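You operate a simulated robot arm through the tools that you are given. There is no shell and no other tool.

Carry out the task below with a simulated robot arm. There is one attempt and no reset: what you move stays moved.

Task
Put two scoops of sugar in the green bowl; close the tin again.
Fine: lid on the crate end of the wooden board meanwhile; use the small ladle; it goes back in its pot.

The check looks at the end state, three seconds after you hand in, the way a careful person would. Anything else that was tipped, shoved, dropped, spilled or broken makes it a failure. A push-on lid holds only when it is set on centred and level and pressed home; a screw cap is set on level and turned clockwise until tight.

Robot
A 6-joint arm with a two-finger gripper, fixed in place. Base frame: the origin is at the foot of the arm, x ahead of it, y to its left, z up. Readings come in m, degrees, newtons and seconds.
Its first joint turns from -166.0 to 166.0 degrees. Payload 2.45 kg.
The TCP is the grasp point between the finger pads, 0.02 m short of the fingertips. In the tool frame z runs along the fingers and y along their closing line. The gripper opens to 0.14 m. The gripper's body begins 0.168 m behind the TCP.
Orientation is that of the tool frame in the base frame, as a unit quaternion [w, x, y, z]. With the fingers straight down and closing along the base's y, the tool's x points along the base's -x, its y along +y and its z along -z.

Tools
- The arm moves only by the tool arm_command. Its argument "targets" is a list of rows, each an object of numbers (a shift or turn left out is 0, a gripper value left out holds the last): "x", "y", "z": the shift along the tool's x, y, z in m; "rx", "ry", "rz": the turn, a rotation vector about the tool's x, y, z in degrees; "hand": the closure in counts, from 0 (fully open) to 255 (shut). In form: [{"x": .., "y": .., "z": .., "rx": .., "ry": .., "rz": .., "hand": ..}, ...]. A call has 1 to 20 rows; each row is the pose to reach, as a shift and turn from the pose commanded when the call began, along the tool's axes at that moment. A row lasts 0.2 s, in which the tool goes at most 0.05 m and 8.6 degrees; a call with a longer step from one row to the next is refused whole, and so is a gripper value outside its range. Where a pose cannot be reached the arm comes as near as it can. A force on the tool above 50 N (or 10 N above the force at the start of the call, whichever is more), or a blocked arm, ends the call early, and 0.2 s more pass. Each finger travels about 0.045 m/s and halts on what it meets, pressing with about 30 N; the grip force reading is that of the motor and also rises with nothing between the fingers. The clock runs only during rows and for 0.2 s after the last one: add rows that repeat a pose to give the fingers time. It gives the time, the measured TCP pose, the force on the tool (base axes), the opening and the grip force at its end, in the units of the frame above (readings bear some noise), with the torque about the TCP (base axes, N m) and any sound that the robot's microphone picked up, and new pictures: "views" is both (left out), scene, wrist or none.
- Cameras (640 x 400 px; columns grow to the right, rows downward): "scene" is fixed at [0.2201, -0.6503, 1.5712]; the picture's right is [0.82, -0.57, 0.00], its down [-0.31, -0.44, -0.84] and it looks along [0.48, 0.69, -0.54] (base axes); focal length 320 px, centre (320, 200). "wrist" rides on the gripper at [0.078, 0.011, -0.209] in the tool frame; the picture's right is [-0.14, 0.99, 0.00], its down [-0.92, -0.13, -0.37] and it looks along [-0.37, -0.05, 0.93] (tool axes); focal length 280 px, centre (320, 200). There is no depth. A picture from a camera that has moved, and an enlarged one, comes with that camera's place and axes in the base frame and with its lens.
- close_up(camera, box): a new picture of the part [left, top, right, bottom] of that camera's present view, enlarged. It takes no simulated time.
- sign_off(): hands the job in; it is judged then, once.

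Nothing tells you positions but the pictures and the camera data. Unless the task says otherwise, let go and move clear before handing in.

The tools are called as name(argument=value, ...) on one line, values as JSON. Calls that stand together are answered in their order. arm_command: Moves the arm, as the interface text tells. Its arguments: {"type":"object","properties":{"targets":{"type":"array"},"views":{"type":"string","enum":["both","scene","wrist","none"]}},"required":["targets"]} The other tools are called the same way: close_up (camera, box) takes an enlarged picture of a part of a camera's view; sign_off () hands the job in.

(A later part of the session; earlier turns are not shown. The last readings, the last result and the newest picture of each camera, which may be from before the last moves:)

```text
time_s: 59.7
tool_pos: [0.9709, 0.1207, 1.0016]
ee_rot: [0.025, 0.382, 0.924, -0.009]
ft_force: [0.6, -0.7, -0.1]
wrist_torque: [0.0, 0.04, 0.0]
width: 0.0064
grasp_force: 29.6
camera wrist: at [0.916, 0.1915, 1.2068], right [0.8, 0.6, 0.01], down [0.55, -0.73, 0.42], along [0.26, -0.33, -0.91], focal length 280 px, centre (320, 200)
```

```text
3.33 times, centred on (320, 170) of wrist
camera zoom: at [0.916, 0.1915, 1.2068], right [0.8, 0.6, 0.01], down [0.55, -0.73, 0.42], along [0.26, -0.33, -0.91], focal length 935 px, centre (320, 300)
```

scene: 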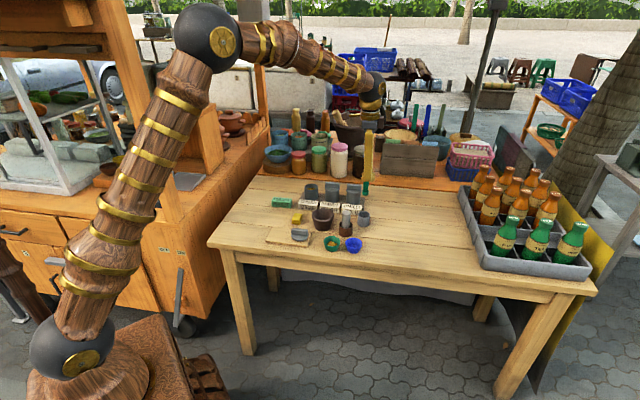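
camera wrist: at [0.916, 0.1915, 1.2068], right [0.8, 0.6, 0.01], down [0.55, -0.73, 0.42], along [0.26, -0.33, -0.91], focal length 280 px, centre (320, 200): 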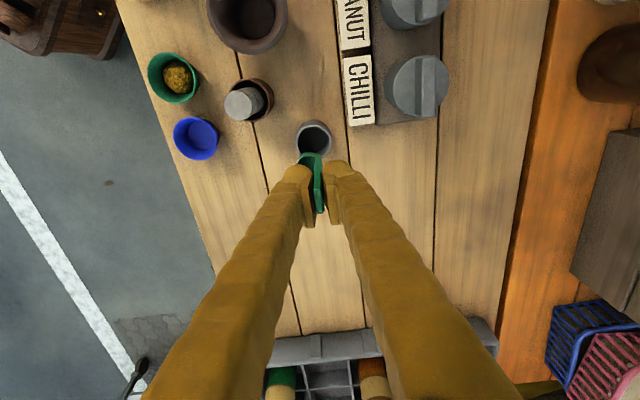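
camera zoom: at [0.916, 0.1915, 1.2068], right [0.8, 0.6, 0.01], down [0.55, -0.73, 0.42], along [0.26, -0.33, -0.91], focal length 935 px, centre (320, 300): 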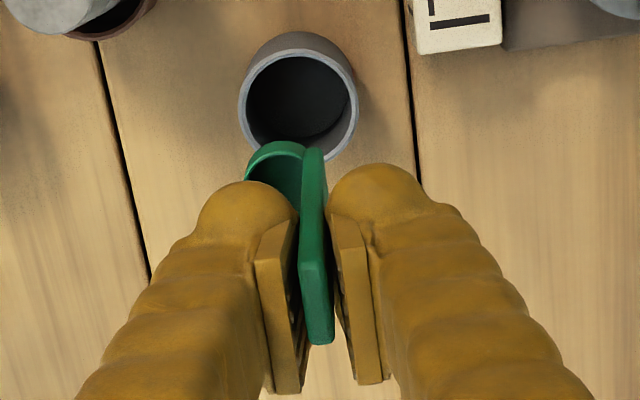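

The ladle hangs vertically and lines up with the pot. I'll nudge 2 mm back and lower until the cup is just above the pot rim.

arm_command(targets=[{"y": 0.002, "z": 0.025}, {"y": 0.002, "z": 0.05}, {"y": 0.002, "z": 0.075}, {"y": 0.002, "z": 0.085}, {"y": 0.002, "z": 0.085}])

close_up(camera="scene", box=[340, 180, 390, 235])

close_up(camera="wrist", box=[260, 110, 380, 230])

```text
time_s: 60.9
tool_pos: [0.9759, 0.1182, 0.9168]
ee_rot: [0.025, 0.383, 0.924, -0.009]
ft_force: [0.1, -0.6, -0.8]
wrist_torque: [0.0, -0.02, -0.04]
width: 0.0062
grasp_force: 29.6
camera wrist: at [0.9212, 0.1899, 1.122], right [0.8, 0.6, 0.01], down [0.55, -0.73, 0.42], along [0.26, -0.33, -0.91], focal length 280 px, centre (320, 200)
```

scene: 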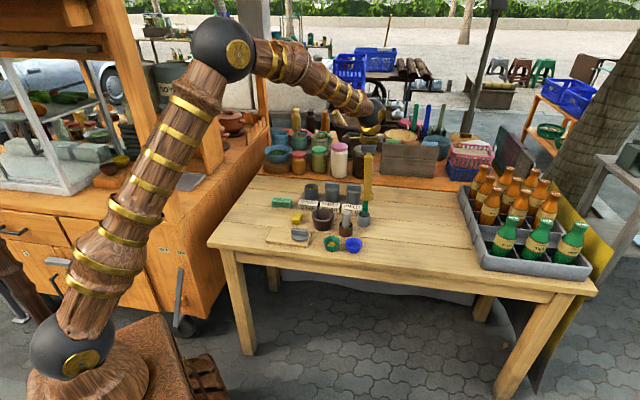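
wrist: 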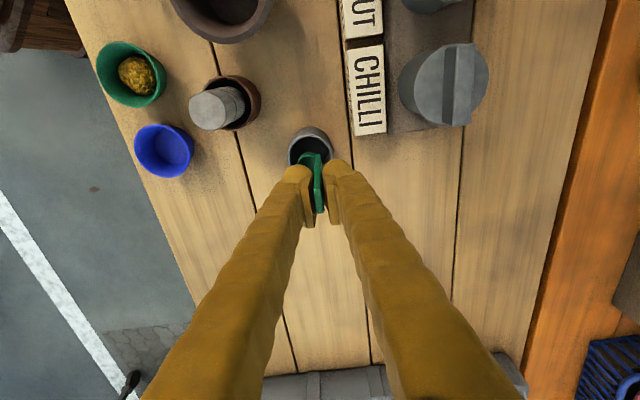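

```text
7.27 times, centred on (365, 208) of scene
camera zoom: at [0.2201, -0.6503, 1.5712], right [0.82, -0.57, 0.0], down [-0.31, -0.44, -0.84], along [0.48, 0.69, -0.54], focal length 2328 px, centre (-7, 146)
```

zoom: 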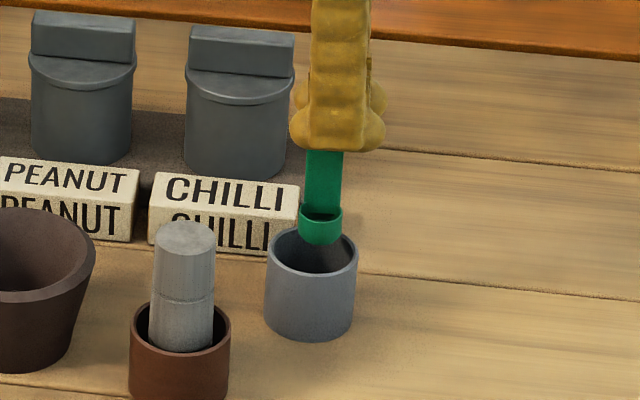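

```text
3.33 times, centred on (320, 170) of wrist
camera zoom: at [0.9212, 0.1899, 1.122], right [0.8, 0.6, 0.01], down [0.55, -0.73, 0.42], along [0.26, -0.33, -0.91], focal length 935 px, centre (320, 300)
```

zoom: 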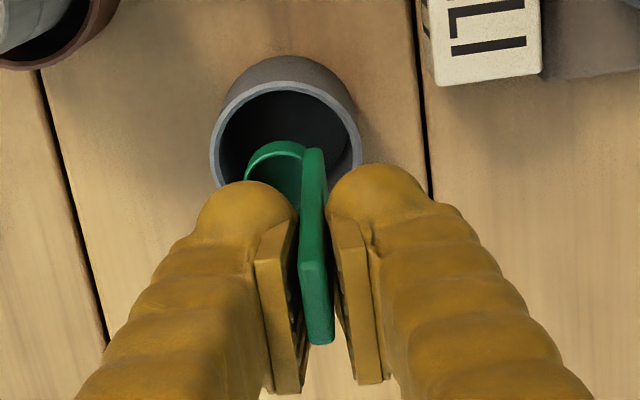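

The tilted tool axis drifted the ladle about 4 mm sideways on the way down. I'll correct that and lower into the pot along a truly vertical path.

arm_command(targets=[{"x": 0.0044}, {"x": 0.005, "z": 0.0118}, {"x": 0.0056, "z": 0.0238}, {"x": 0.0062, "z": 0.0348}, {"x": 0.0066, "z": 0.043}, {"x": 0.0066, "z": 0.043}])

close_up(camera="scene", box=[340, 180, 390, 235])

close_up(camera="wrist", box=[260, 110, 380, 230])

```text
time_s: 62.3
tool_pos: [0.9729, 0.123, 0.8734]
ee_rot: [0.025, 0.383, 0.923, -0.009]
ft_force: [0.1, 0.4, 0.3]
wrist_torque: [-0.03, -0.02, 0.02]
width: 0.0059
grasp_force: 30.0
camera wrist: at [0.9184, 0.1937, 1.0784], right [0.8, 0.6, 0.01], down [0.55, -0.73, 0.42], along [0.26, -0.33, -0.91], focal length 280 px, centre (320, 200)
```

scene: 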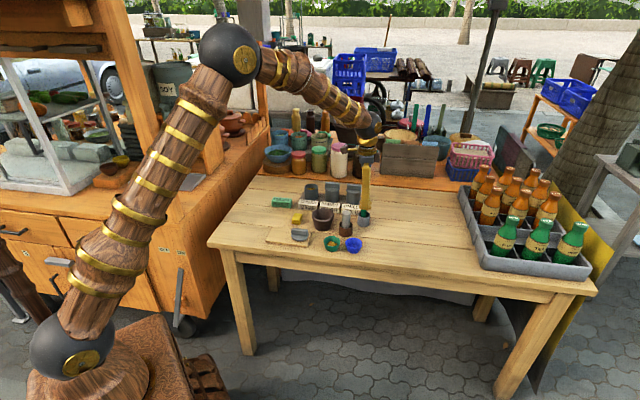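
wrist: 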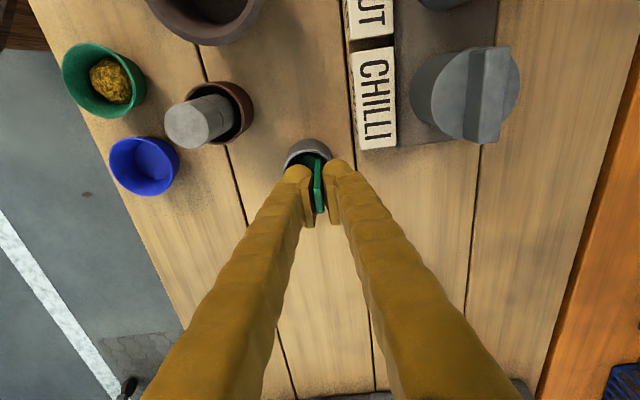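

```text
7.27 times, centred on (365, 208) of scene
camera zoom: at [0.2201, -0.6503, 1.5712], right [0.82, -0.57, 0.0], down [-0.31, -0.44, -0.84], along [0.48, 0.69, -0.54], focal length 2328 px, centre (-7, 146)
```

zoom: 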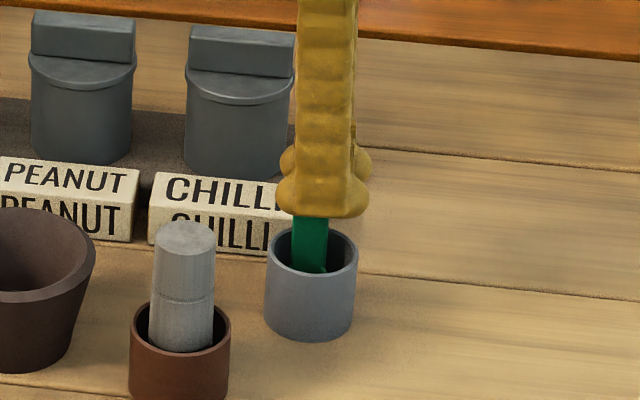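

```text
3.33 times, centred on (320, 170) of wrist
camera zoom: at [0.9184, 0.1937, 1.0784], right [0.8, 0.6, 0.01], down [0.55, -0.73, 0.42], along [0.26, -0.33, -0.91], focal length 935 px, centre (320, 300)
```

zoom: 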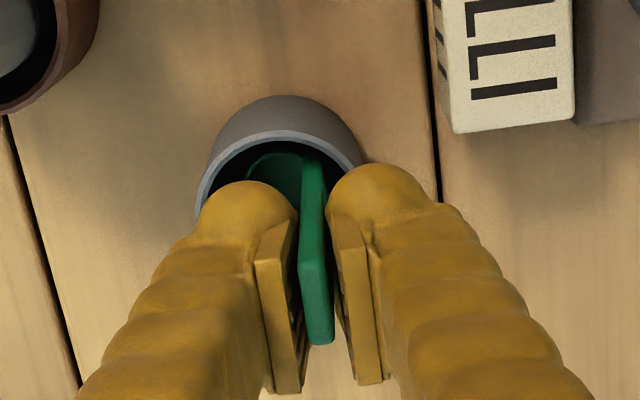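

The ladle is in the pot and touching nothing yet. I'll lower the last few millimetres gently.

arm_command(targets=[{"x": 0.0001, "z": 0.0025}, {"x": 0.0002, "z": 0.005}, {"x": 0.0002, "z": 0.005}], views="none")

```text
time_s: 63.1
tool_pos: [0.9739, 0.1227, 0.8687]
ee_rot: [0.025, 0.383, 0.923, -0.009]
ft_force: [-0.2, 0.3, -0.8]
wrist_torque: [0.02, -0.01, -0.01]
width: 0.0059
grasp_force: 30.2
```

arm_command(targets=[{"x": 0.0001, "z": 0.0015}, {"x": 0.0002, "z": 0.003}, {"x": 0.0002, "z": 0.003}], views="wrist")

close_up(camera="scene", box=[340, 190, 390, 235])

```text
time_s: 63.9
tool_pos: [0.975, 0.1229, 0.8657]
ee_rot: [0.025, 0.382, 0.924, -0.008]
ft_force: [-0.9, -0.5, -0.4]
wrist_torque: [-0.04, 0.02, 0.02]
width: 0.0062
grasp_force: 30.7
camera wrist: at [0.9189, 0.1936, 1.0707], right [0.8, 0.6, 0.01], down [0.55, -0.73, 0.42], along [0.26, -0.33, -0.91], focal length 280 px, centre (320, 200)
```

wrist: 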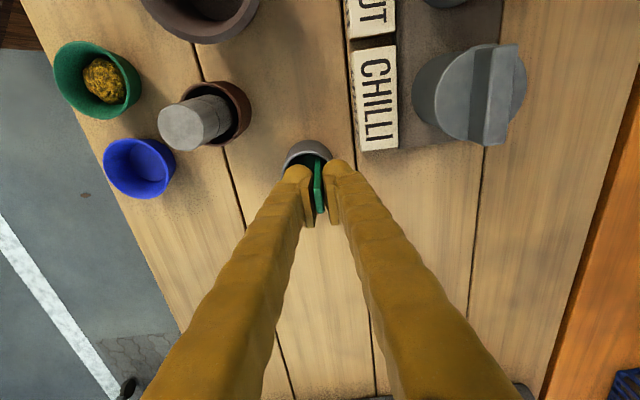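

```text
8.89 times, centred on (365, 212) of scene
camera zoom: at [0.2201, -0.6503, 1.5712], right [0.82, -0.57, 0.0], down [-0.31, -0.44, -0.84], along [0.48, 0.69, -0.54], focal length 2845 px, centre (-80, 89)
```

zoom: 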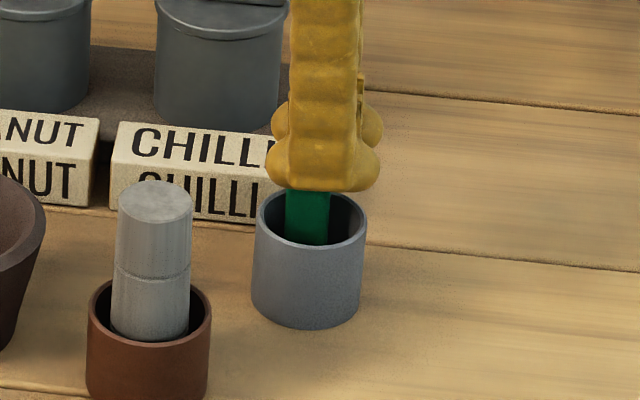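

arm_command(targets=[{"x": 0.0001, "z": 0.0015}, {"x": 0.0002, "z": 0.003}, {"x": 0.0002, "z": 0.0045}, {"x": 0.0002, "z": 0.0045}], views="none")

```text
time_s: 64.9
tool_pos: [0.9743, 0.1228, 0.8625]
ee_rot: [0.025, 0.383, 0.924, -0.009]
ft_force: [3.7, -0.7, 22.9]
wrist_torque: [0.01, -0.07, 0.0]
width: 0.0057
grasp_force: 30.2
```

The ladle has reached the pot floor. I'll relieve the pressure and open the fingers.

arm_command(targets=[{"z": -0.001}, {"z": -0.0015}, {"z": -0.0015, "hand": 230}, {"z": -0.0015, "hand": 200}, {"z": -0.0015, "hand": 180}, {"z": -0.0015, "hand": 170}, {"z": -0.0015, "hand": 170}])

close_up(camera="scene", box=[340, 180, 390, 235])

close_up(camera="wrist", box=[260, 110, 380, 230])

```text
time_s: 66.5
tool_pos: [0.9733, 0.1217, 0.8628]
ee_rot: [0.025, 0.382, 0.924, -0.009]
ft_force: [0.5, 0.2, 0.0]
wrist_torque: [0.02, 0.01, -0.02]
width: 0.0467
grasp_force: 0.1
camera wrist: at [0.9186, 0.1937, 1.0678], right [0.8, 0.6, 0.01], down [0.55, -0.73, 0.42], along [0.26, -0.33, -0.91], focal length 280 px, centre (320, 200)
```

scene: 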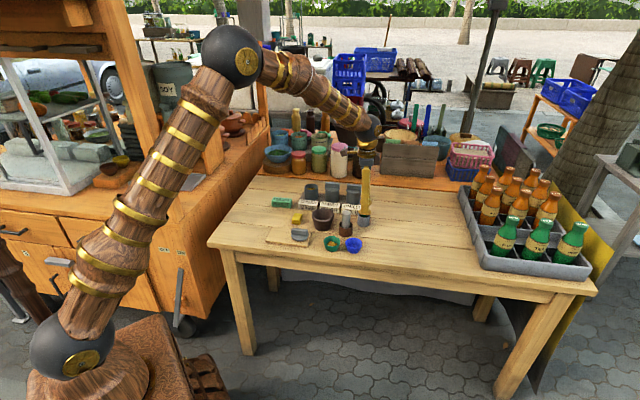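
wrist: 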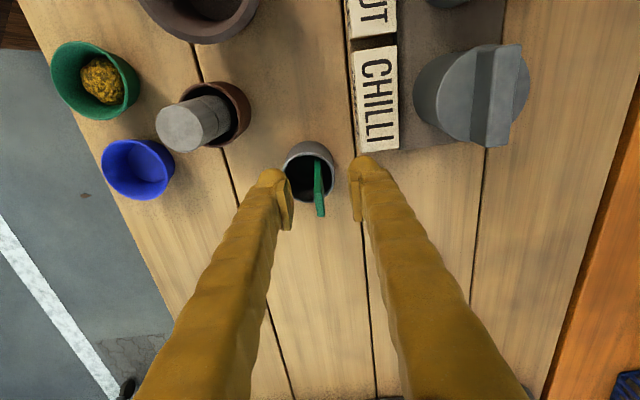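

```text
7.27 times, centred on (365, 208) of scene
camera zoom: at [0.2201, -0.6503, 1.5712], right [0.82, -0.57, 0.0], down [-0.31, -0.44, -0.84], along [0.48, 0.69, -0.54], focal length 2328 px, centre (-7, 146)
```

zoom: 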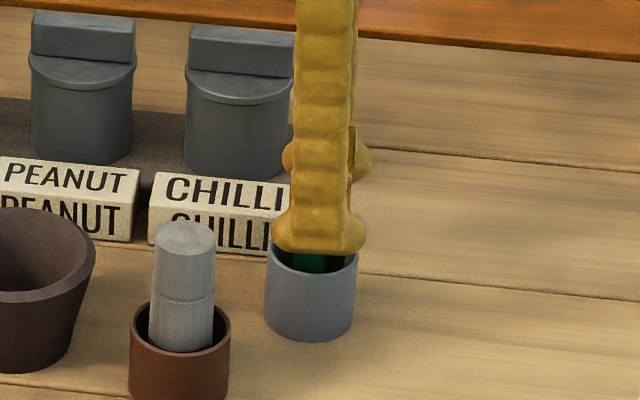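

```text
3.33 times, centred on (320, 170) of wrist
camera zoom: at [0.9186, 0.1937, 1.0678], right [0.8, 0.6, 0.01], down [0.55, -0.73, 0.42], along [0.26, -0.33, -0.91], focal length 935 px, centre (320, 300)
```

zoom: 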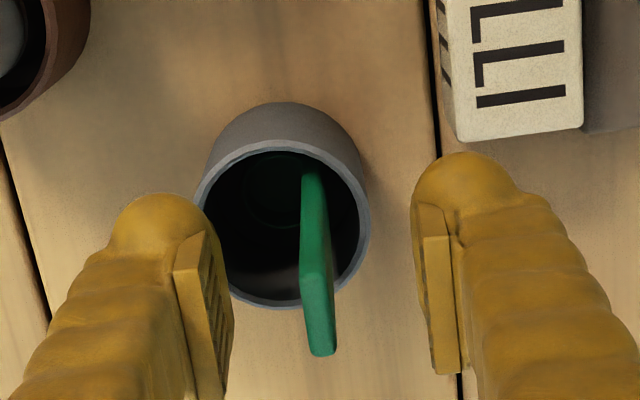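

The ladle stands upright in its pot. I'll rise straight up, clear it, and level the tool again.

arm_command(targets=[{"x": -0.0015, "z": -0.03}, {"x": -0.003, "z": -0.06}, {"x": -0.0046, "z": -0.09}, {"x": -0.0061, "z": -0.12}, {"x": -0.0071, "z": -0.14, "ry": 1.5}, {"x": -0.0071, "z": -0.14, "ry": 2.9}, {"x": -0.0071, "z": -0.14, "ry": 2.9}])

close_up(camera="scene", box=[255, 180, 385, 260])

close_up(camera="wrist", box=[240, 80, 400, 230])

```text
time_s: 68.1
tool_pos: [0.973, 0.1214, 1.0032]
ee_rot: [0.001, 0.383, 0.924, 0.0]
ft_force: [0.0, 0.4, 0.2]
wrist_torque: [0.04, 0.0, -0.01]
width: 0.0466
grasp_force: 0.1
camera wrist: at [0.9254, 0.1854, 1.2119], right [0.8, 0.6, 0.0], down [0.56, -0.74, 0.37], along [0.22, -0.29, -0.93], focal length 280 px, centre (320, 200)
```

scene: 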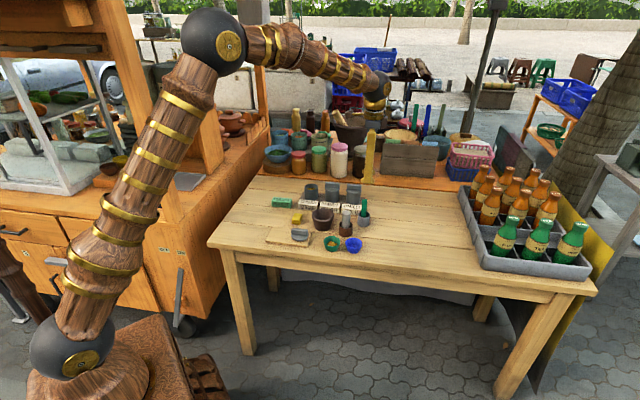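
wrist: 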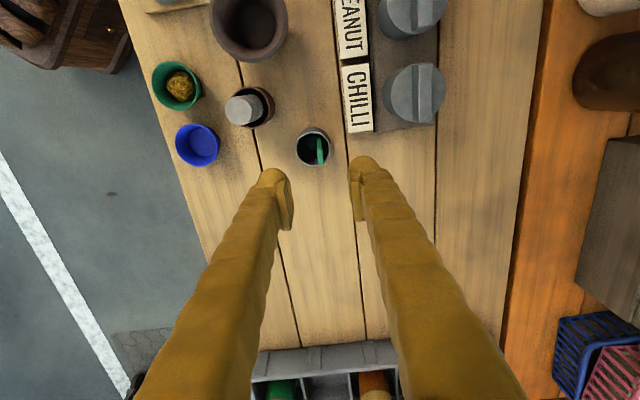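

```text
4.92 times, centred on (320, 220) of scene
camera zoom: at [0.2201, -0.6503, 1.5712], right [0.82, -0.57, 0.0], down [-0.31, -0.44, -0.84], along [0.48, 0.69, -0.54], focal length 1576 px, centre (320, 102)
```

zoom: 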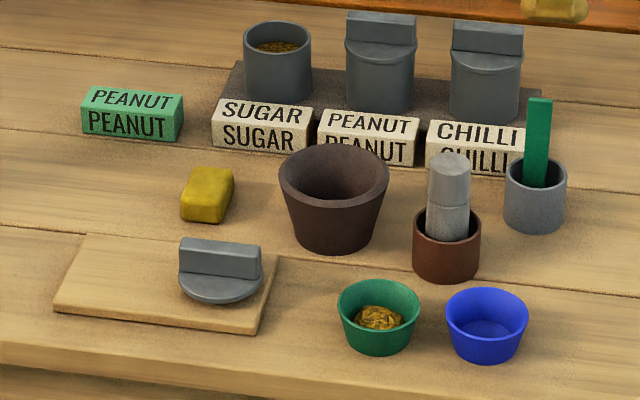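

```text
2.67 times, centred on (320, 155) of wrist
camera zoom: at [0.9254, 0.1854, 1.2119], right [0.8, 0.6, 0.0], down [0.56, -0.74, 0.37], along [0.22, -0.29, -0.93], focal length 748 px, centre (320, 320)
```

zoom: 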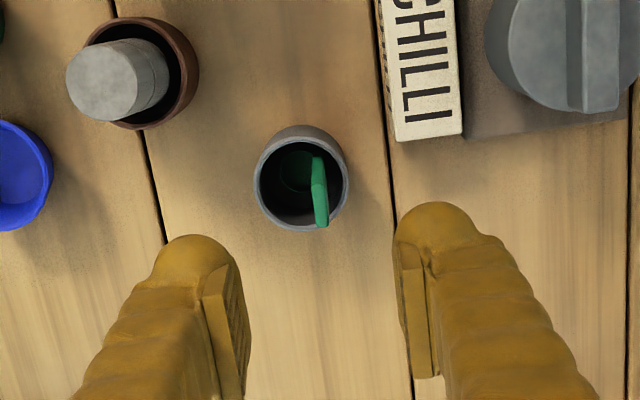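

The ladle is back in its pot, the bowl holds the sugar and everything else is in place. I'll go back for the lid on the board.

arm_command(targets=[{"x": 0.02, "y": -0.013, "hand": 150}, {"x": 0.054, "y": -0.035}, {"x": 0.09, "y": -0.058}, {"x": 0.128, "y": -0.082}, {"x": 0.166, "y": -0.107}, {"x": 0.204, "y": -0.131}, {"x": 0.2348, "y": -0.1512}, {"x": 0.2348, "y": -0.1512, "z": 0.035}, {"x": 0.2348, "y": -0.1512, "z": 0.073}, {"x": 0.2348, "y": -0.1512, "z": 0.073}])

close_up(camera="wrist", box=[250, 110, 390, 230])

close_up(camera="scene", box=[270, 200, 330, 255])

```text
time_s: 70.3
tool_pos: [0.7023, 0.1815, 0.9287]
ee_rot: [0.002, 0.383, 0.924, -0.001]
ft_force: [-0.5, -0.3, 0.1]
wrist_torque: [0.04, -0.03, -0.04]
width: 0.0576
grasp_force: 0.1
camera wrist: at [0.6532, 0.2453, 1.1376], right [0.8, 0.6, 0.0], down [0.56, -0.74, 0.37], along [0.23, -0.29, -0.93], focal length 280 px, centre (320, 200)
```

scene: 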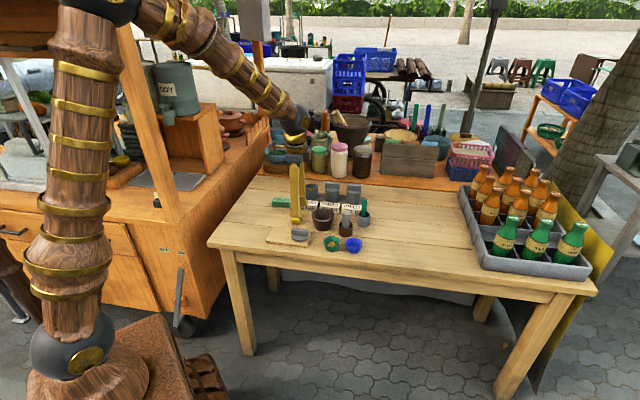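
wrist: 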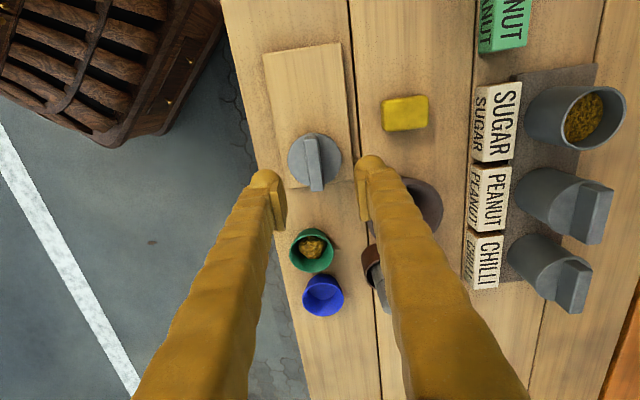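

```text
3.33 times, centred on (320, 170) of wrist
camera zoom: at [0.6532, 0.2453, 1.1376], right [0.8, 0.6, 0.0], down [0.56, -0.74, 0.37], along [0.23, -0.29, -0.93], focal length 935 px, centre (320, 300)
```

zoom: 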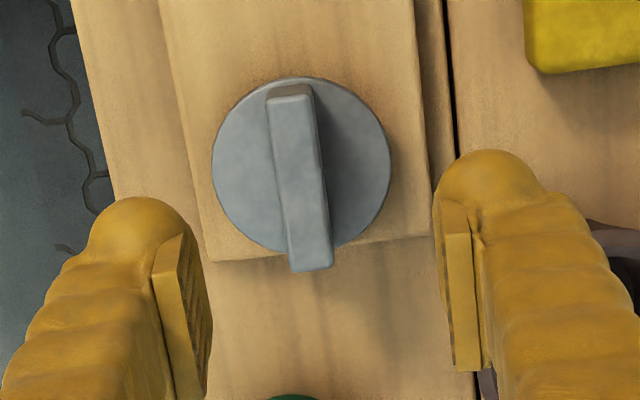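

```text
7.27 times, centred on (300, 228) of scene
camera zoom: at [0.2201, -0.6503, 1.5712], right [0.82, -0.57, 0.0], down [-0.31, -0.44, -0.84], along [0.48, 0.69, -0.54], focal length 2328 px, centre (466, 0)
```

zoom: 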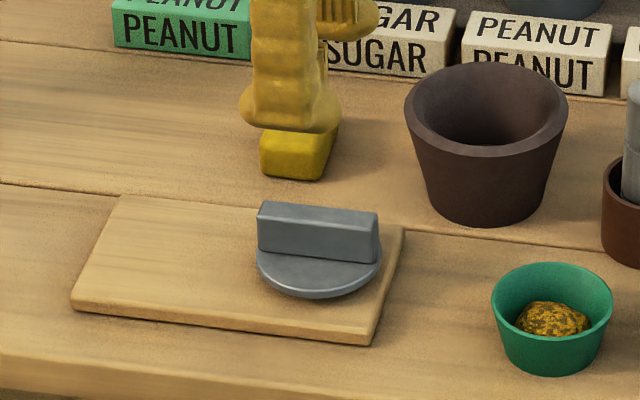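

The lid is flat on the board, about 6 mm toward the front edge from the finger centre. I'll shift and lower, then re-check alignment.

arm_command(targets=[{"x": -0.002, "y": -0.006, "z": 0.01}, {"x": -0.002, "y": -0.006, "z": 0.035}, {"x": -0.002, "y": -0.006, "z": 0.058}, {"x": -0.002, "y": -0.006, "z": 0.058}])

close_up(camera="wrist", box=[250, 110, 390, 230])

close_up(camera="scene", box=[270, 200, 330, 255])

```text
time_s: 71.3
tool_pos: [0.6977, 0.1754, 0.8713]
ee_rot: [0.002, 0.383, 0.924, 0.001]
ft_force: [0.3, 0.0, 0.2]
wrist_torque: [-0.02, -0.01, 0.02]
width: 0.0575
grasp_force: 0.1
camera wrist: at [0.65, 0.2396, 1.0796], right [0.8, 0.6, 0.0], down [0.56, -0.74, 0.37], along [0.23, -0.29, -0.93], focal length 280 px, centre (320, 200)
```

scene: 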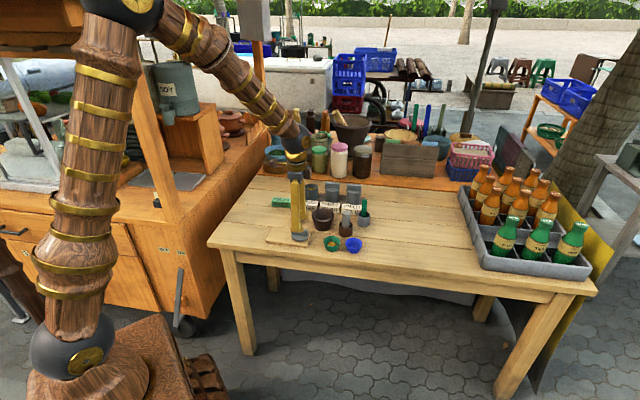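
wrist: 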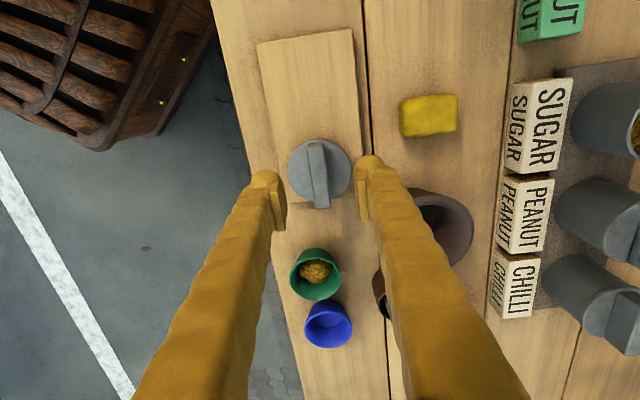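

```text
3.33 times, centred on (320, 170) of wrist
camera zoom: at [0.65, 0.2396, 1.0796], right [0.8, 0.6, 0.0], down [0.56, -0.74, 0.37], along [0.23, -0.29, -0.93], focal length 935 px, centre (320, 300)
```

zoom: 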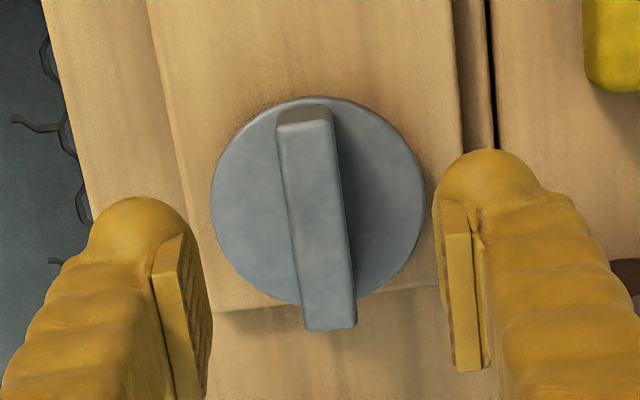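

```text
7.27 times, centred on (300, 228) of scene
camera zoom: at [0.2201, -0.6503, 1.5712], right [0.82, -0.57, 0.0], down [-0.31, -0.44, -0.84], along [0.48, 0.69, -0.54], focal length 2328 px, centre (466, 0)
```

zoom: 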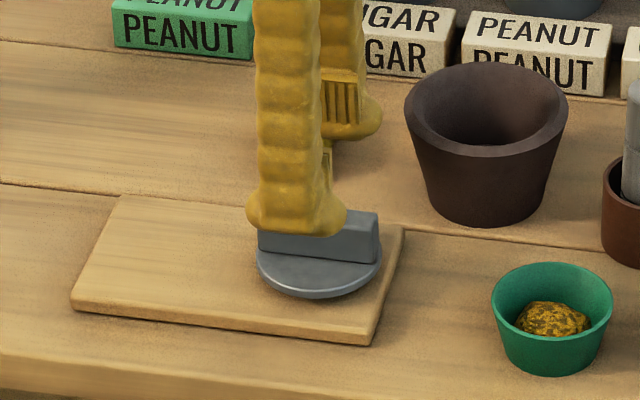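

The bar is centred between the fingers. I'll descend to grip height and close on it.

arm_command(targets=[{"z": 0.02}, {"z": 0.038}, {"z": 0.0445}, {"z": 0.0445}], views="none")

close_up(camera="wrist", box=[250, 110, 390, 230])

close_up(camera="scene", box=[270, 205, 330, 255])

```text
time_s: 72.3
tool_pos: [0.6977, 0.1757, 0.8261]
ee_rot: [0.002, 0.383, 0.924, 0.002]
ft_force: [-0.4, 0.6, -0.8]
wrist_torque: [-0.01, 0.0, 0.02]
width: 0.0577
grasp_force: 0.0
```

```text
3.33 times, centred on (320, 170) of wrist
camera zoom: at [0.6506, 0.2401, 1.0354], right [0.8, 0.6, 0.0], down [0.56, -0.74, 0.37], along [0.23, -0.29, -0.93], focal length 935 px, centre (320, 300)
```

zoom: 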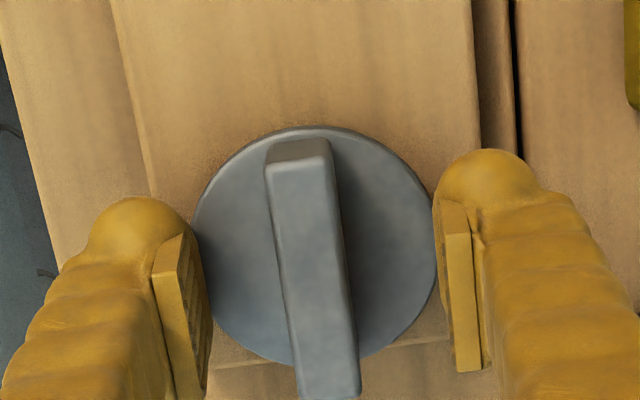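

```text
8.00 times, centred on (300, 230) of scene
camera zoom: at [0.2201, -0.6503, 1.5712], right [0.82, -0.57, 0.0], down [-0.31, -0.44, -0.84], along [0.48, 0.69, -0.54], focal length 2561 px, centre (480, -40)
```

zoom: 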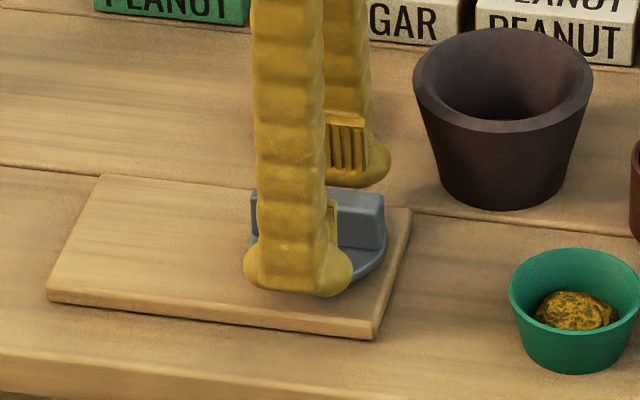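

arm_command(targets=[{"hand": 200}, {"hand": 255}, {"hand": 255}, {"hand": 255}, {"hand": 255}], views="wrist")

close_up(camera="scene", box=[270, 205, 330, 255])

close_up(camera="wrist", box=[250, 110, 390, 230])

```text
time_s: 73.5
tool_pos: [0.6992, 0.1772, 0.8256]
ee_rot: [0.002, 0.383, 0.924, 0.001]
ft_force: [0.0, 0.1, 0.1]
wrist_torque: [0.04, 0.0, -0.01]
width: 0.0144
grasp_force: 29.9
camera wrist: at [0.6506, 0.2401, 1.0354], right [0.8, 0.6, 0.0], down [0.56, -0.74, 0.37], along [0.23, -0.29, -0.93], focal length 280 px, centre (320, 200)
```

wrist: 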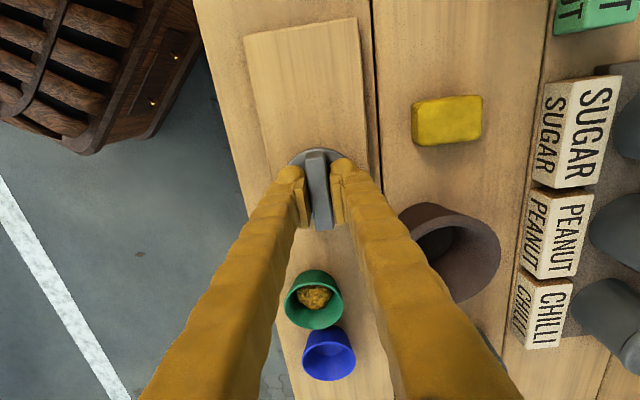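

```text
8.00 times, centred on (300, 230) of scene
camera zoom: at [0.2201, -0.6503, 1.5712], right [0.82, -0.57, 0.0], down [-0.31, -0.44, -0.84], along [0.48, 0.69, -0.54], focal length 2561 px, centre (480, -40)
```

zoom: 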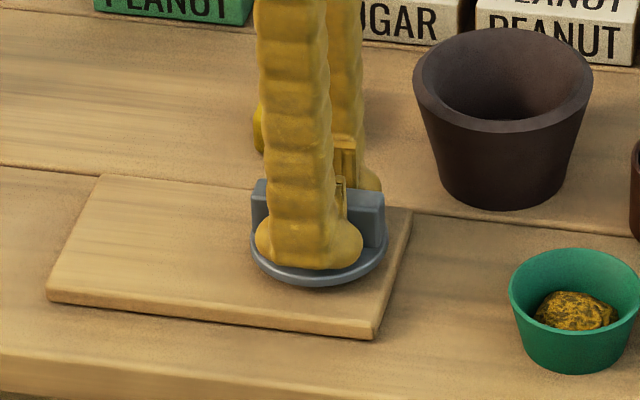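

```text
3.33 times, centred on (320, 170) of wrist
camera zoom: at [0.6506, 0.2401, 1.0354], right [0.8, 0.6, 0.0], down [0.56, -0.74, 0.37], along [0.23, -0.29, -0.93], focal length 935 px, centre (320, 300)
```

zoom: 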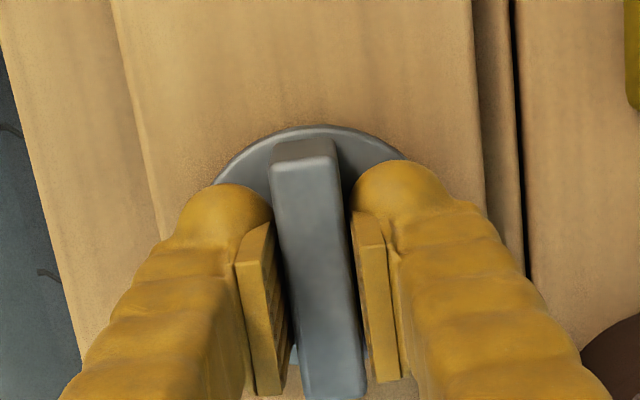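

The lid is gripped the same way as before. I'll lift it straight up and compare how it sits in the hand with the first lift.

arm_command(targets=[{"z": -0.01}, {"z": -0.03}, {"z": -0.06}, {"z": -0.09}, {"z": -0.12}, {"z": -0.15}, {"z": -0.15}])

close_up(camera="wrist", box=[220, 90, 420, 230])

close_up(camera="scene", box=[270, 175, 330, 225])

```text
time_s: 75.1
tool_pos: [0.6976, 0.1755, 0.977]
ee_rot: [0.002, 0.382, 0.924, 0.001]
ft_force: [-1.1, -0.1, -1.1]
wrist_torque: [-0.04, 0.03, 0.02]
width: 0.014
grasp_force: 29.7
camera wrist: at [0.6499, 0.2398, 1.1856], right [0.8, 0.6, 0.0], down [0.56, -0.74, 0.37], along [0.23, -0.29, -0.93], focal length 280 px, centre (320, 200)
```

scene: 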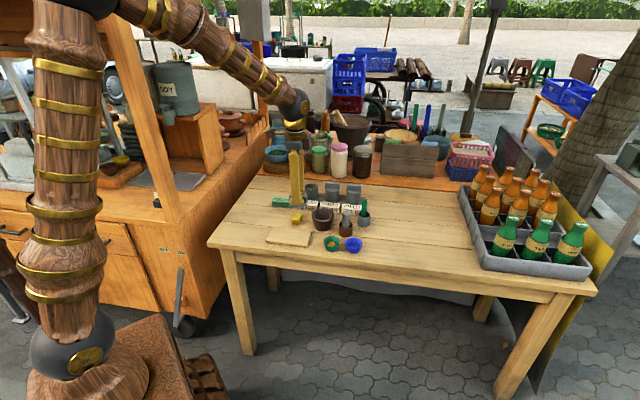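
wrist: 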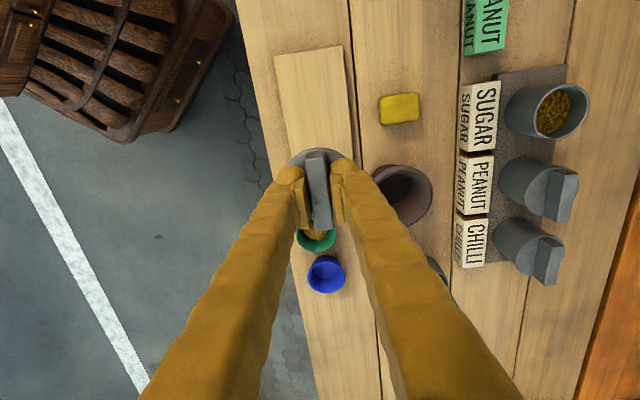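

```text
2.86 times, centred on (320, 160) of wrist
camera zoom: at [0.6499, 0.2398, 1.1856], right [0.8, 0.6, 0.0], down [0.56, -0.74, 0.37], along [0.23, -0.29, -0.93], focal length 801 px, centre (320, 314)
```

zoom: 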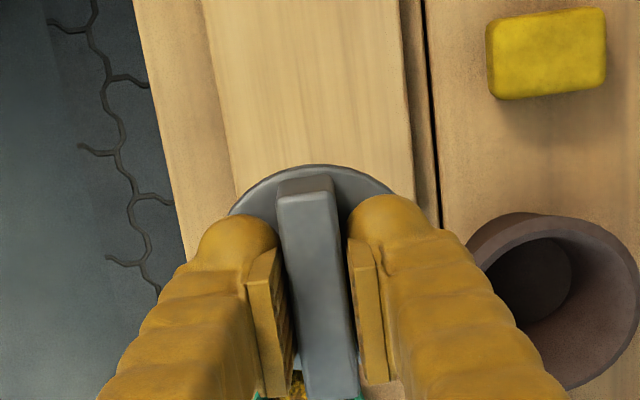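

```text
8.00 times, centred on (300, 200) of scene
camera zoom: at [0.2201, -0.6503, 1.5712], right [0.82, -0.57, 0.0], down [-0.31, -0.44, -0.84], along [0.48, 0.69, -0.54], focal length 2561 px, centre (480, 200)
```

zoom: 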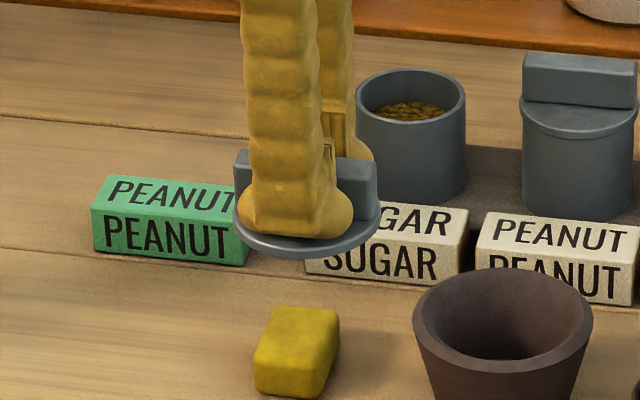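

The lid sits in the hand as it did on the first lift, to within about 1 mm. I'll carry it back over the sugar tin.

arm_command(targets=[{"x": 0.001, "y": 0.02}, {"x": 0.003, "y": 0.058}, {"x": 0.005, "y": 0.098}, {"x": 0.007, "y": 0.138}, {"x": 0.009, "y": 0.178}, {"x": 0.011, "y": 0.218}, {"x": 0.013, "y": 0.255}, {"x": 0.0148, "y": 0.2827}, {"x": 0.0148, "y": 0.2827}, {"x": 0.0148, "y": 0.2827}])

close_up(camera="wrist", box=[220, 90, 420, 230])

close_up(camera="scene", box=[280, 145, 350, 215])

```text
time_s: 77.3
tool_pos: [0.8862, 0.386, 0.9761]
ee_rot: [0.001, 0.382, 0.924, 0.001]
ft_force: [-0.7, 0.2, 0.0]
wrist_torque: [0.0, 0.02, 0.03]
width: 0.0144
grasp_force: 30.2
camera wrist: at [0.8394, 0.4501, 1.1858], right [0.8, 0.6, 0.0], down [0.56, -0.74, 0.37], along [0.23, -0.29, -0.93], focal length 280 px, centre (320, 200)
```

scene: 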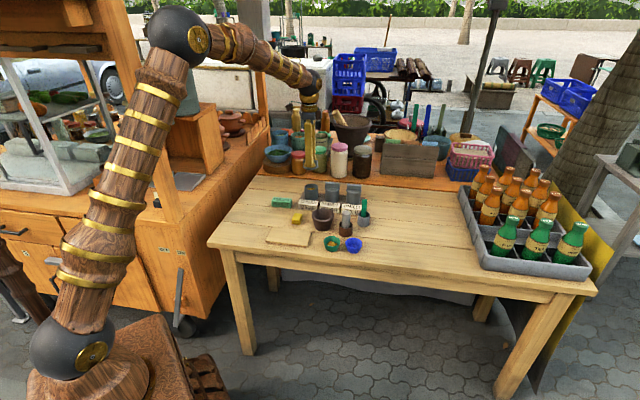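
wrist: 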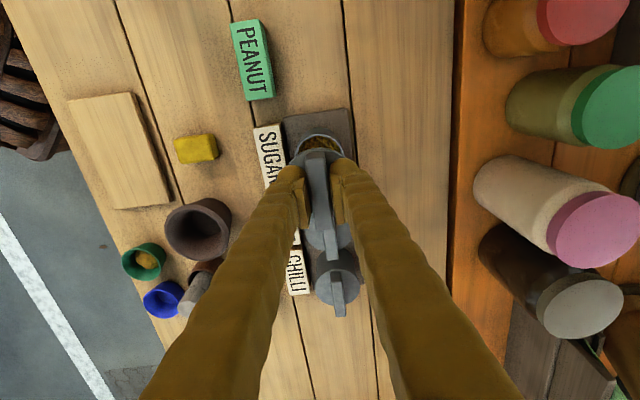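

```text
2.86 times, centred on (320, 160) of wrist
camera zoom: at [0.8394, 0.4501, 1.1858], right [0.8, 0.6, 0.0], down [0.56, -0.74, 0.37], along [0.23, -0.29, -0.93], focal length 801 px, centre (320, 314)
```

zoom: 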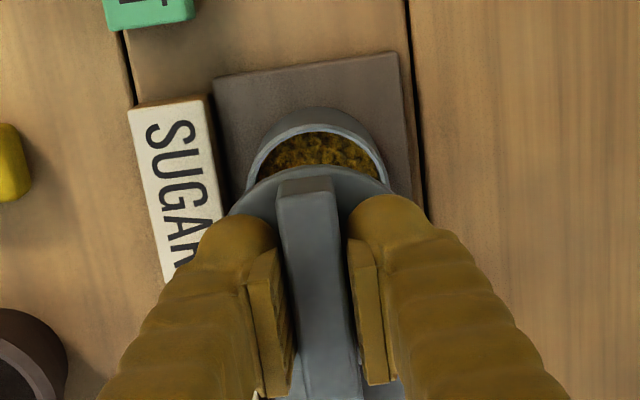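

```text
5.71 times, centred on (315, 180) of scene
camera zoom: at [0.2201, -0.6503, 1.5712], right [0.82, -0.57, 0.0], down [-0.31, -0.44, -0.84], along [0.48, 0.69, -0.54], focal length 1829 px, centre (349, 314)
```

zoom: 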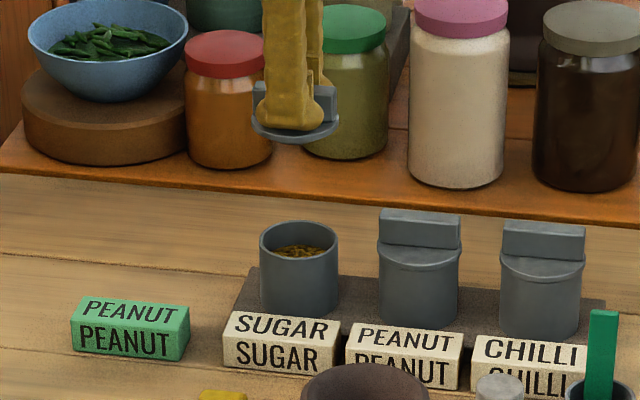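

The pose matches the original lift to within half a millimetre. I'll lower to about 10 mm above the seat and check centring.

arm_command(targets=[{"x": -0.0005, "y": 0.0005, "z": 0.02}, {"x": -0.0005, "y": 0.0005, "z": 0.045}, {"x": -0.0005, "y": 0.0005, "z": 0.068}, {"x": -0.0005, "y": 0.0005, "z": 0.082}, {"x": -0.0005, "y": 0.0005, "z": 0.082}])

close_up(camera="wrist", box=[260, 110, 380, 210])

close_up(camera="scene", box=[290, 165, 350, 215])

```text
time_s: 78.5
tool_pos: [0.8887, 0.3868, 0.8955]
ee_rot: [0.002, 0.383, 0.924, 0.001]
ft_force: [0.0, 0.3, 0.6]
wrist_torque: [-0.01, 0.05, 0.02]
width: 0.0146
grasp_force: 30.3
camera wrist: at [0.84, 0.4501, 1.105], right [0.8, 0.6, 0.0], down [0.56, -0.74, 0.37], along [0.23, -0.29, -0.93], focal length 280 px, centre (320, 200)
```

scene: 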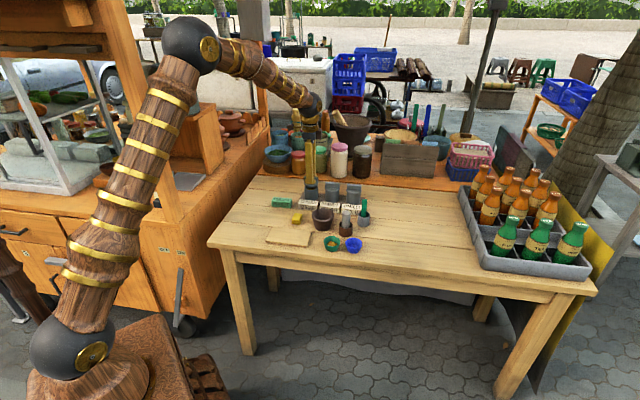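
wrist: 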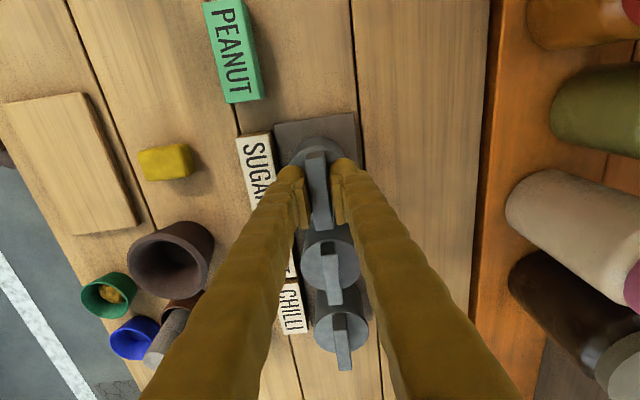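

```text
4.00 times, centred on (320, 160) of wrist
camera zoom: at [0.84, 0.4501, 1.105], right [0.8, 0.6, 0.0], down [0.56, -0.74, 0.37], along [0.23, -0.29, -0.93], focal length 1122 px, centre (320, 360)
```

zoom: 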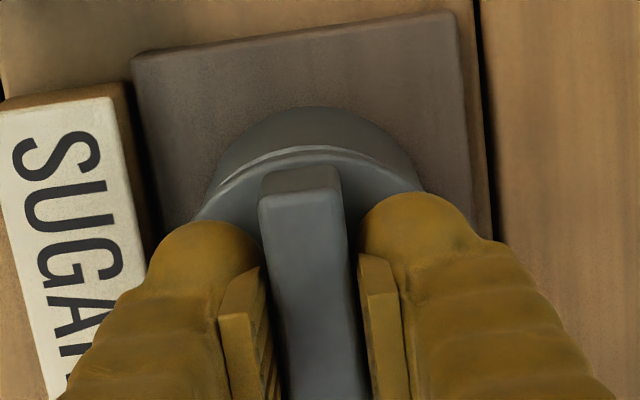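

```text
8.00 times, centred on (320, 190) of scene
camera zoom: at [0.2201, -0.6503, 1.5712], right [0.82, -0.57, 0.0], down [-0.31, -0.44, -0.84], along [0.48, 0.69, -0.54], focal length 2561 px, centre (320, 280)
```

zoom: 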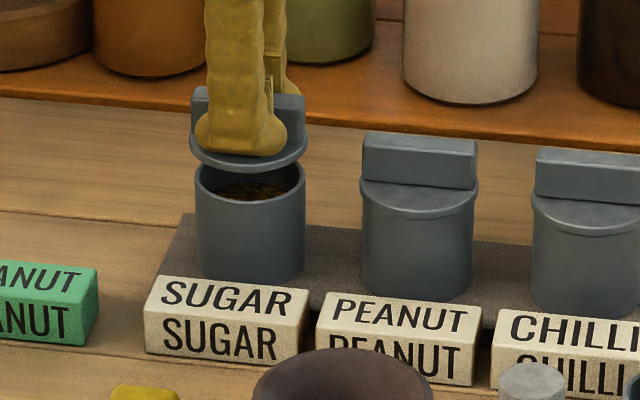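

The lid is centred over the tin and level. I'll lower the last millimetres slowly and watch the force.

arm_command(targets=[{"z": 0.003}, {"z": 0.006}, {"z": 0.009}, {"z": 0.009}], views="none")

close_up(camera="scene", box=[290, 165, 350, 215])

```text
time_s: 79.5
tool_pos: [0.8883, 0.3857, 0.8865]
ee_rot: [0.001, 0.383, 0.924, 0.001]
ft_force: [-0.3, 0.5, -0.3]
wrist_torque: [0.05, 0.0, -0.01]
width: 0.0143
grasp_force: 30.0
```

```text
8.00 times, centred on (320, 190) of scene
camera zoom: at [0.2201, -0.6503, 1.5712], right [0.82, -0.57, 0.0], down [-0.31, -0.44, -0.84], along [0.48, 0.69, -0.54], focal length 2561 px, centre (320, 280)
```

zoom: 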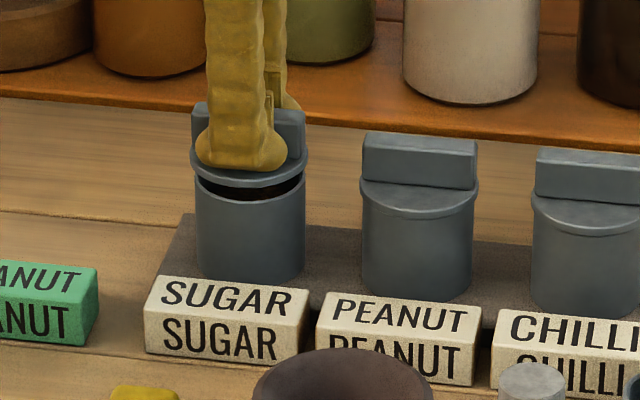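

arm_command(targets=[{"z": 0.001}, {"z": 0.002}, {"z": 0.003}, {"z": 0.003}], views="none")

close_up(camera="scene", box=[290, 165, 350, 215])

```text
time_s: 80.5
tool_pos: [0.8882, 0.3863, 0.8832]
ee_rot: [0.001, 0.383, 0.924, 0.0]
ft_force: [-0.9, -0.5, -1.5]
wrist_torque: [0.01, 0.04, 0.03]
width: 0.0143
grasp_force: 29.6
```

```text
8.00 times, centred on (320, 190) of scene
camera zoom: at [0.2201, -0.6503, 1.5712], right [0.82, -0.57, 0.0], down [-0.31, -0.44, -0.84], along [0.48, 0.69, -0.54], focal length 2561 px, centre (320, 280)
```

zoom: 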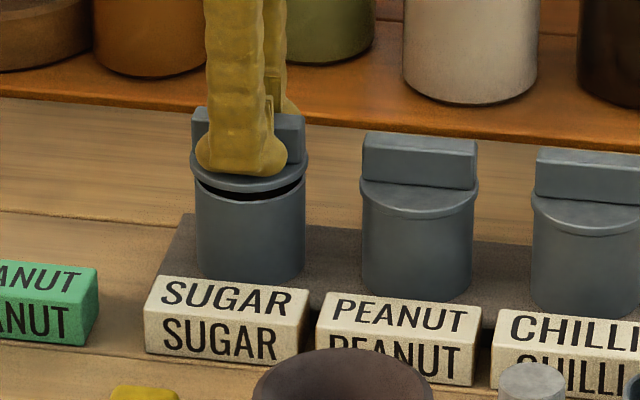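

The gap is still closing with no contact force, since the lid sits a little higher in the grip now. I'll continue in 1 mm steps.

arm_command(targets=[{"z": 0.001}, {"z": 0.002}, {"z": 0.003}, {"z": 0.003}], views="none")

close_up(camera="scene", box=[290, 165, 350, 215])

```text
time_s: 81.5
tool_pos: [0.8885, 0.3864, 0.8791]
ee_rot: [0.001, 0.382, 0.924, 0.0]
ft_force: [-0.4, 0.6, -0.8]
wrist_torque: [0.02, 0.01, 0.0]
width: 0.0142
grasp_force: 30.1
```

```text
8.00 times, centred on (320, 190) of scene
camera zoom: at [0.2201, -0.6503, 1.5712], right [0.82, -0.57, 0.0], down [-0.31, -0.44, -0.84], along [0.48, 0.69, -0.54], focal length 2561 px, centre (320, 280)
```

zoom: 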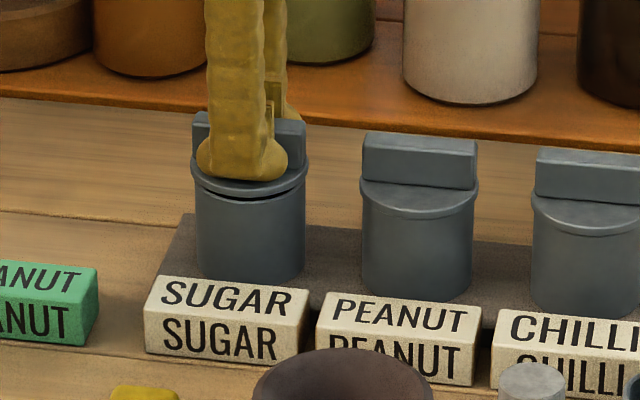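

arm_command(targets=[{"z": 0.001}, {"z": 0.002}, {"z": 0.002}], views="none")

close_up(camera="scene", box=[300, 170, 340, 210])

close_up(camera="wrist", box=[260, 110, 380, 210])

```text
time_s: 82.3
tool_pos: [0.8882, 0.387, 0.8793]
ee_rot: [0.001, 0.382, 0.924, 0.001]
ft_force: [-3.0, -5.5, 5.7]
wrist_torque: [0.01, 0.01, -0.03]
width: 0.0145
grasp_force: 29.5
```

```text
10.00 times, centred on (320, 190) of scene
camera zoom: at [0.2201, -0.6503, 1.5712], right [0.82, -0.57, 0.0], down [-0.31, -0.44, -0.84], along [0.48, 0.69, -0.54], focal length 3201 px, centre (320, 300)
```

zoom: 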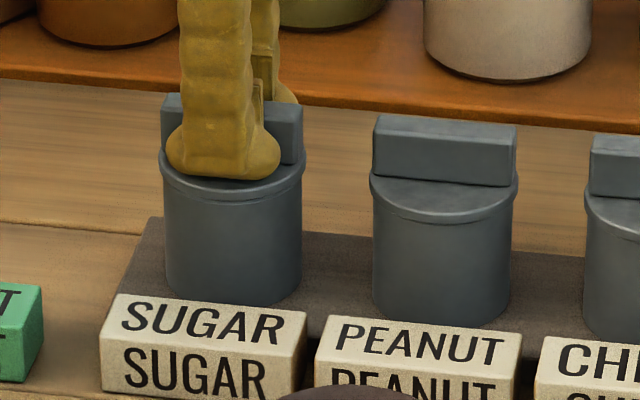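

```text
4.00 times, centred on (320, 160) of wrist
camera zoom: at [0.8405, 0.4498, 1.0876], right [0.8, 0.6, 0.0], down [0.56, -0.74, 0.37], along [0.23, -0.29, -0.93], focal length 1122 px, centre (320, 360)
```

zoom: 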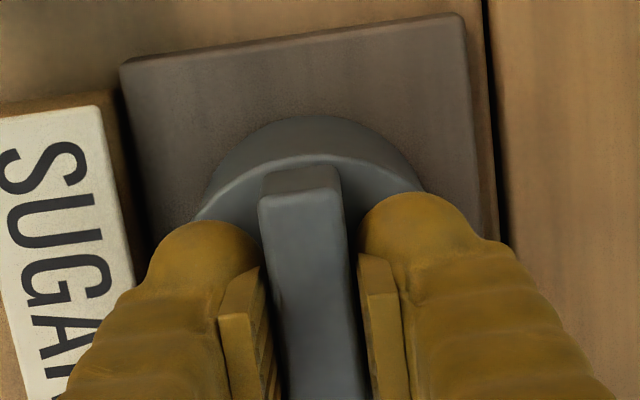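

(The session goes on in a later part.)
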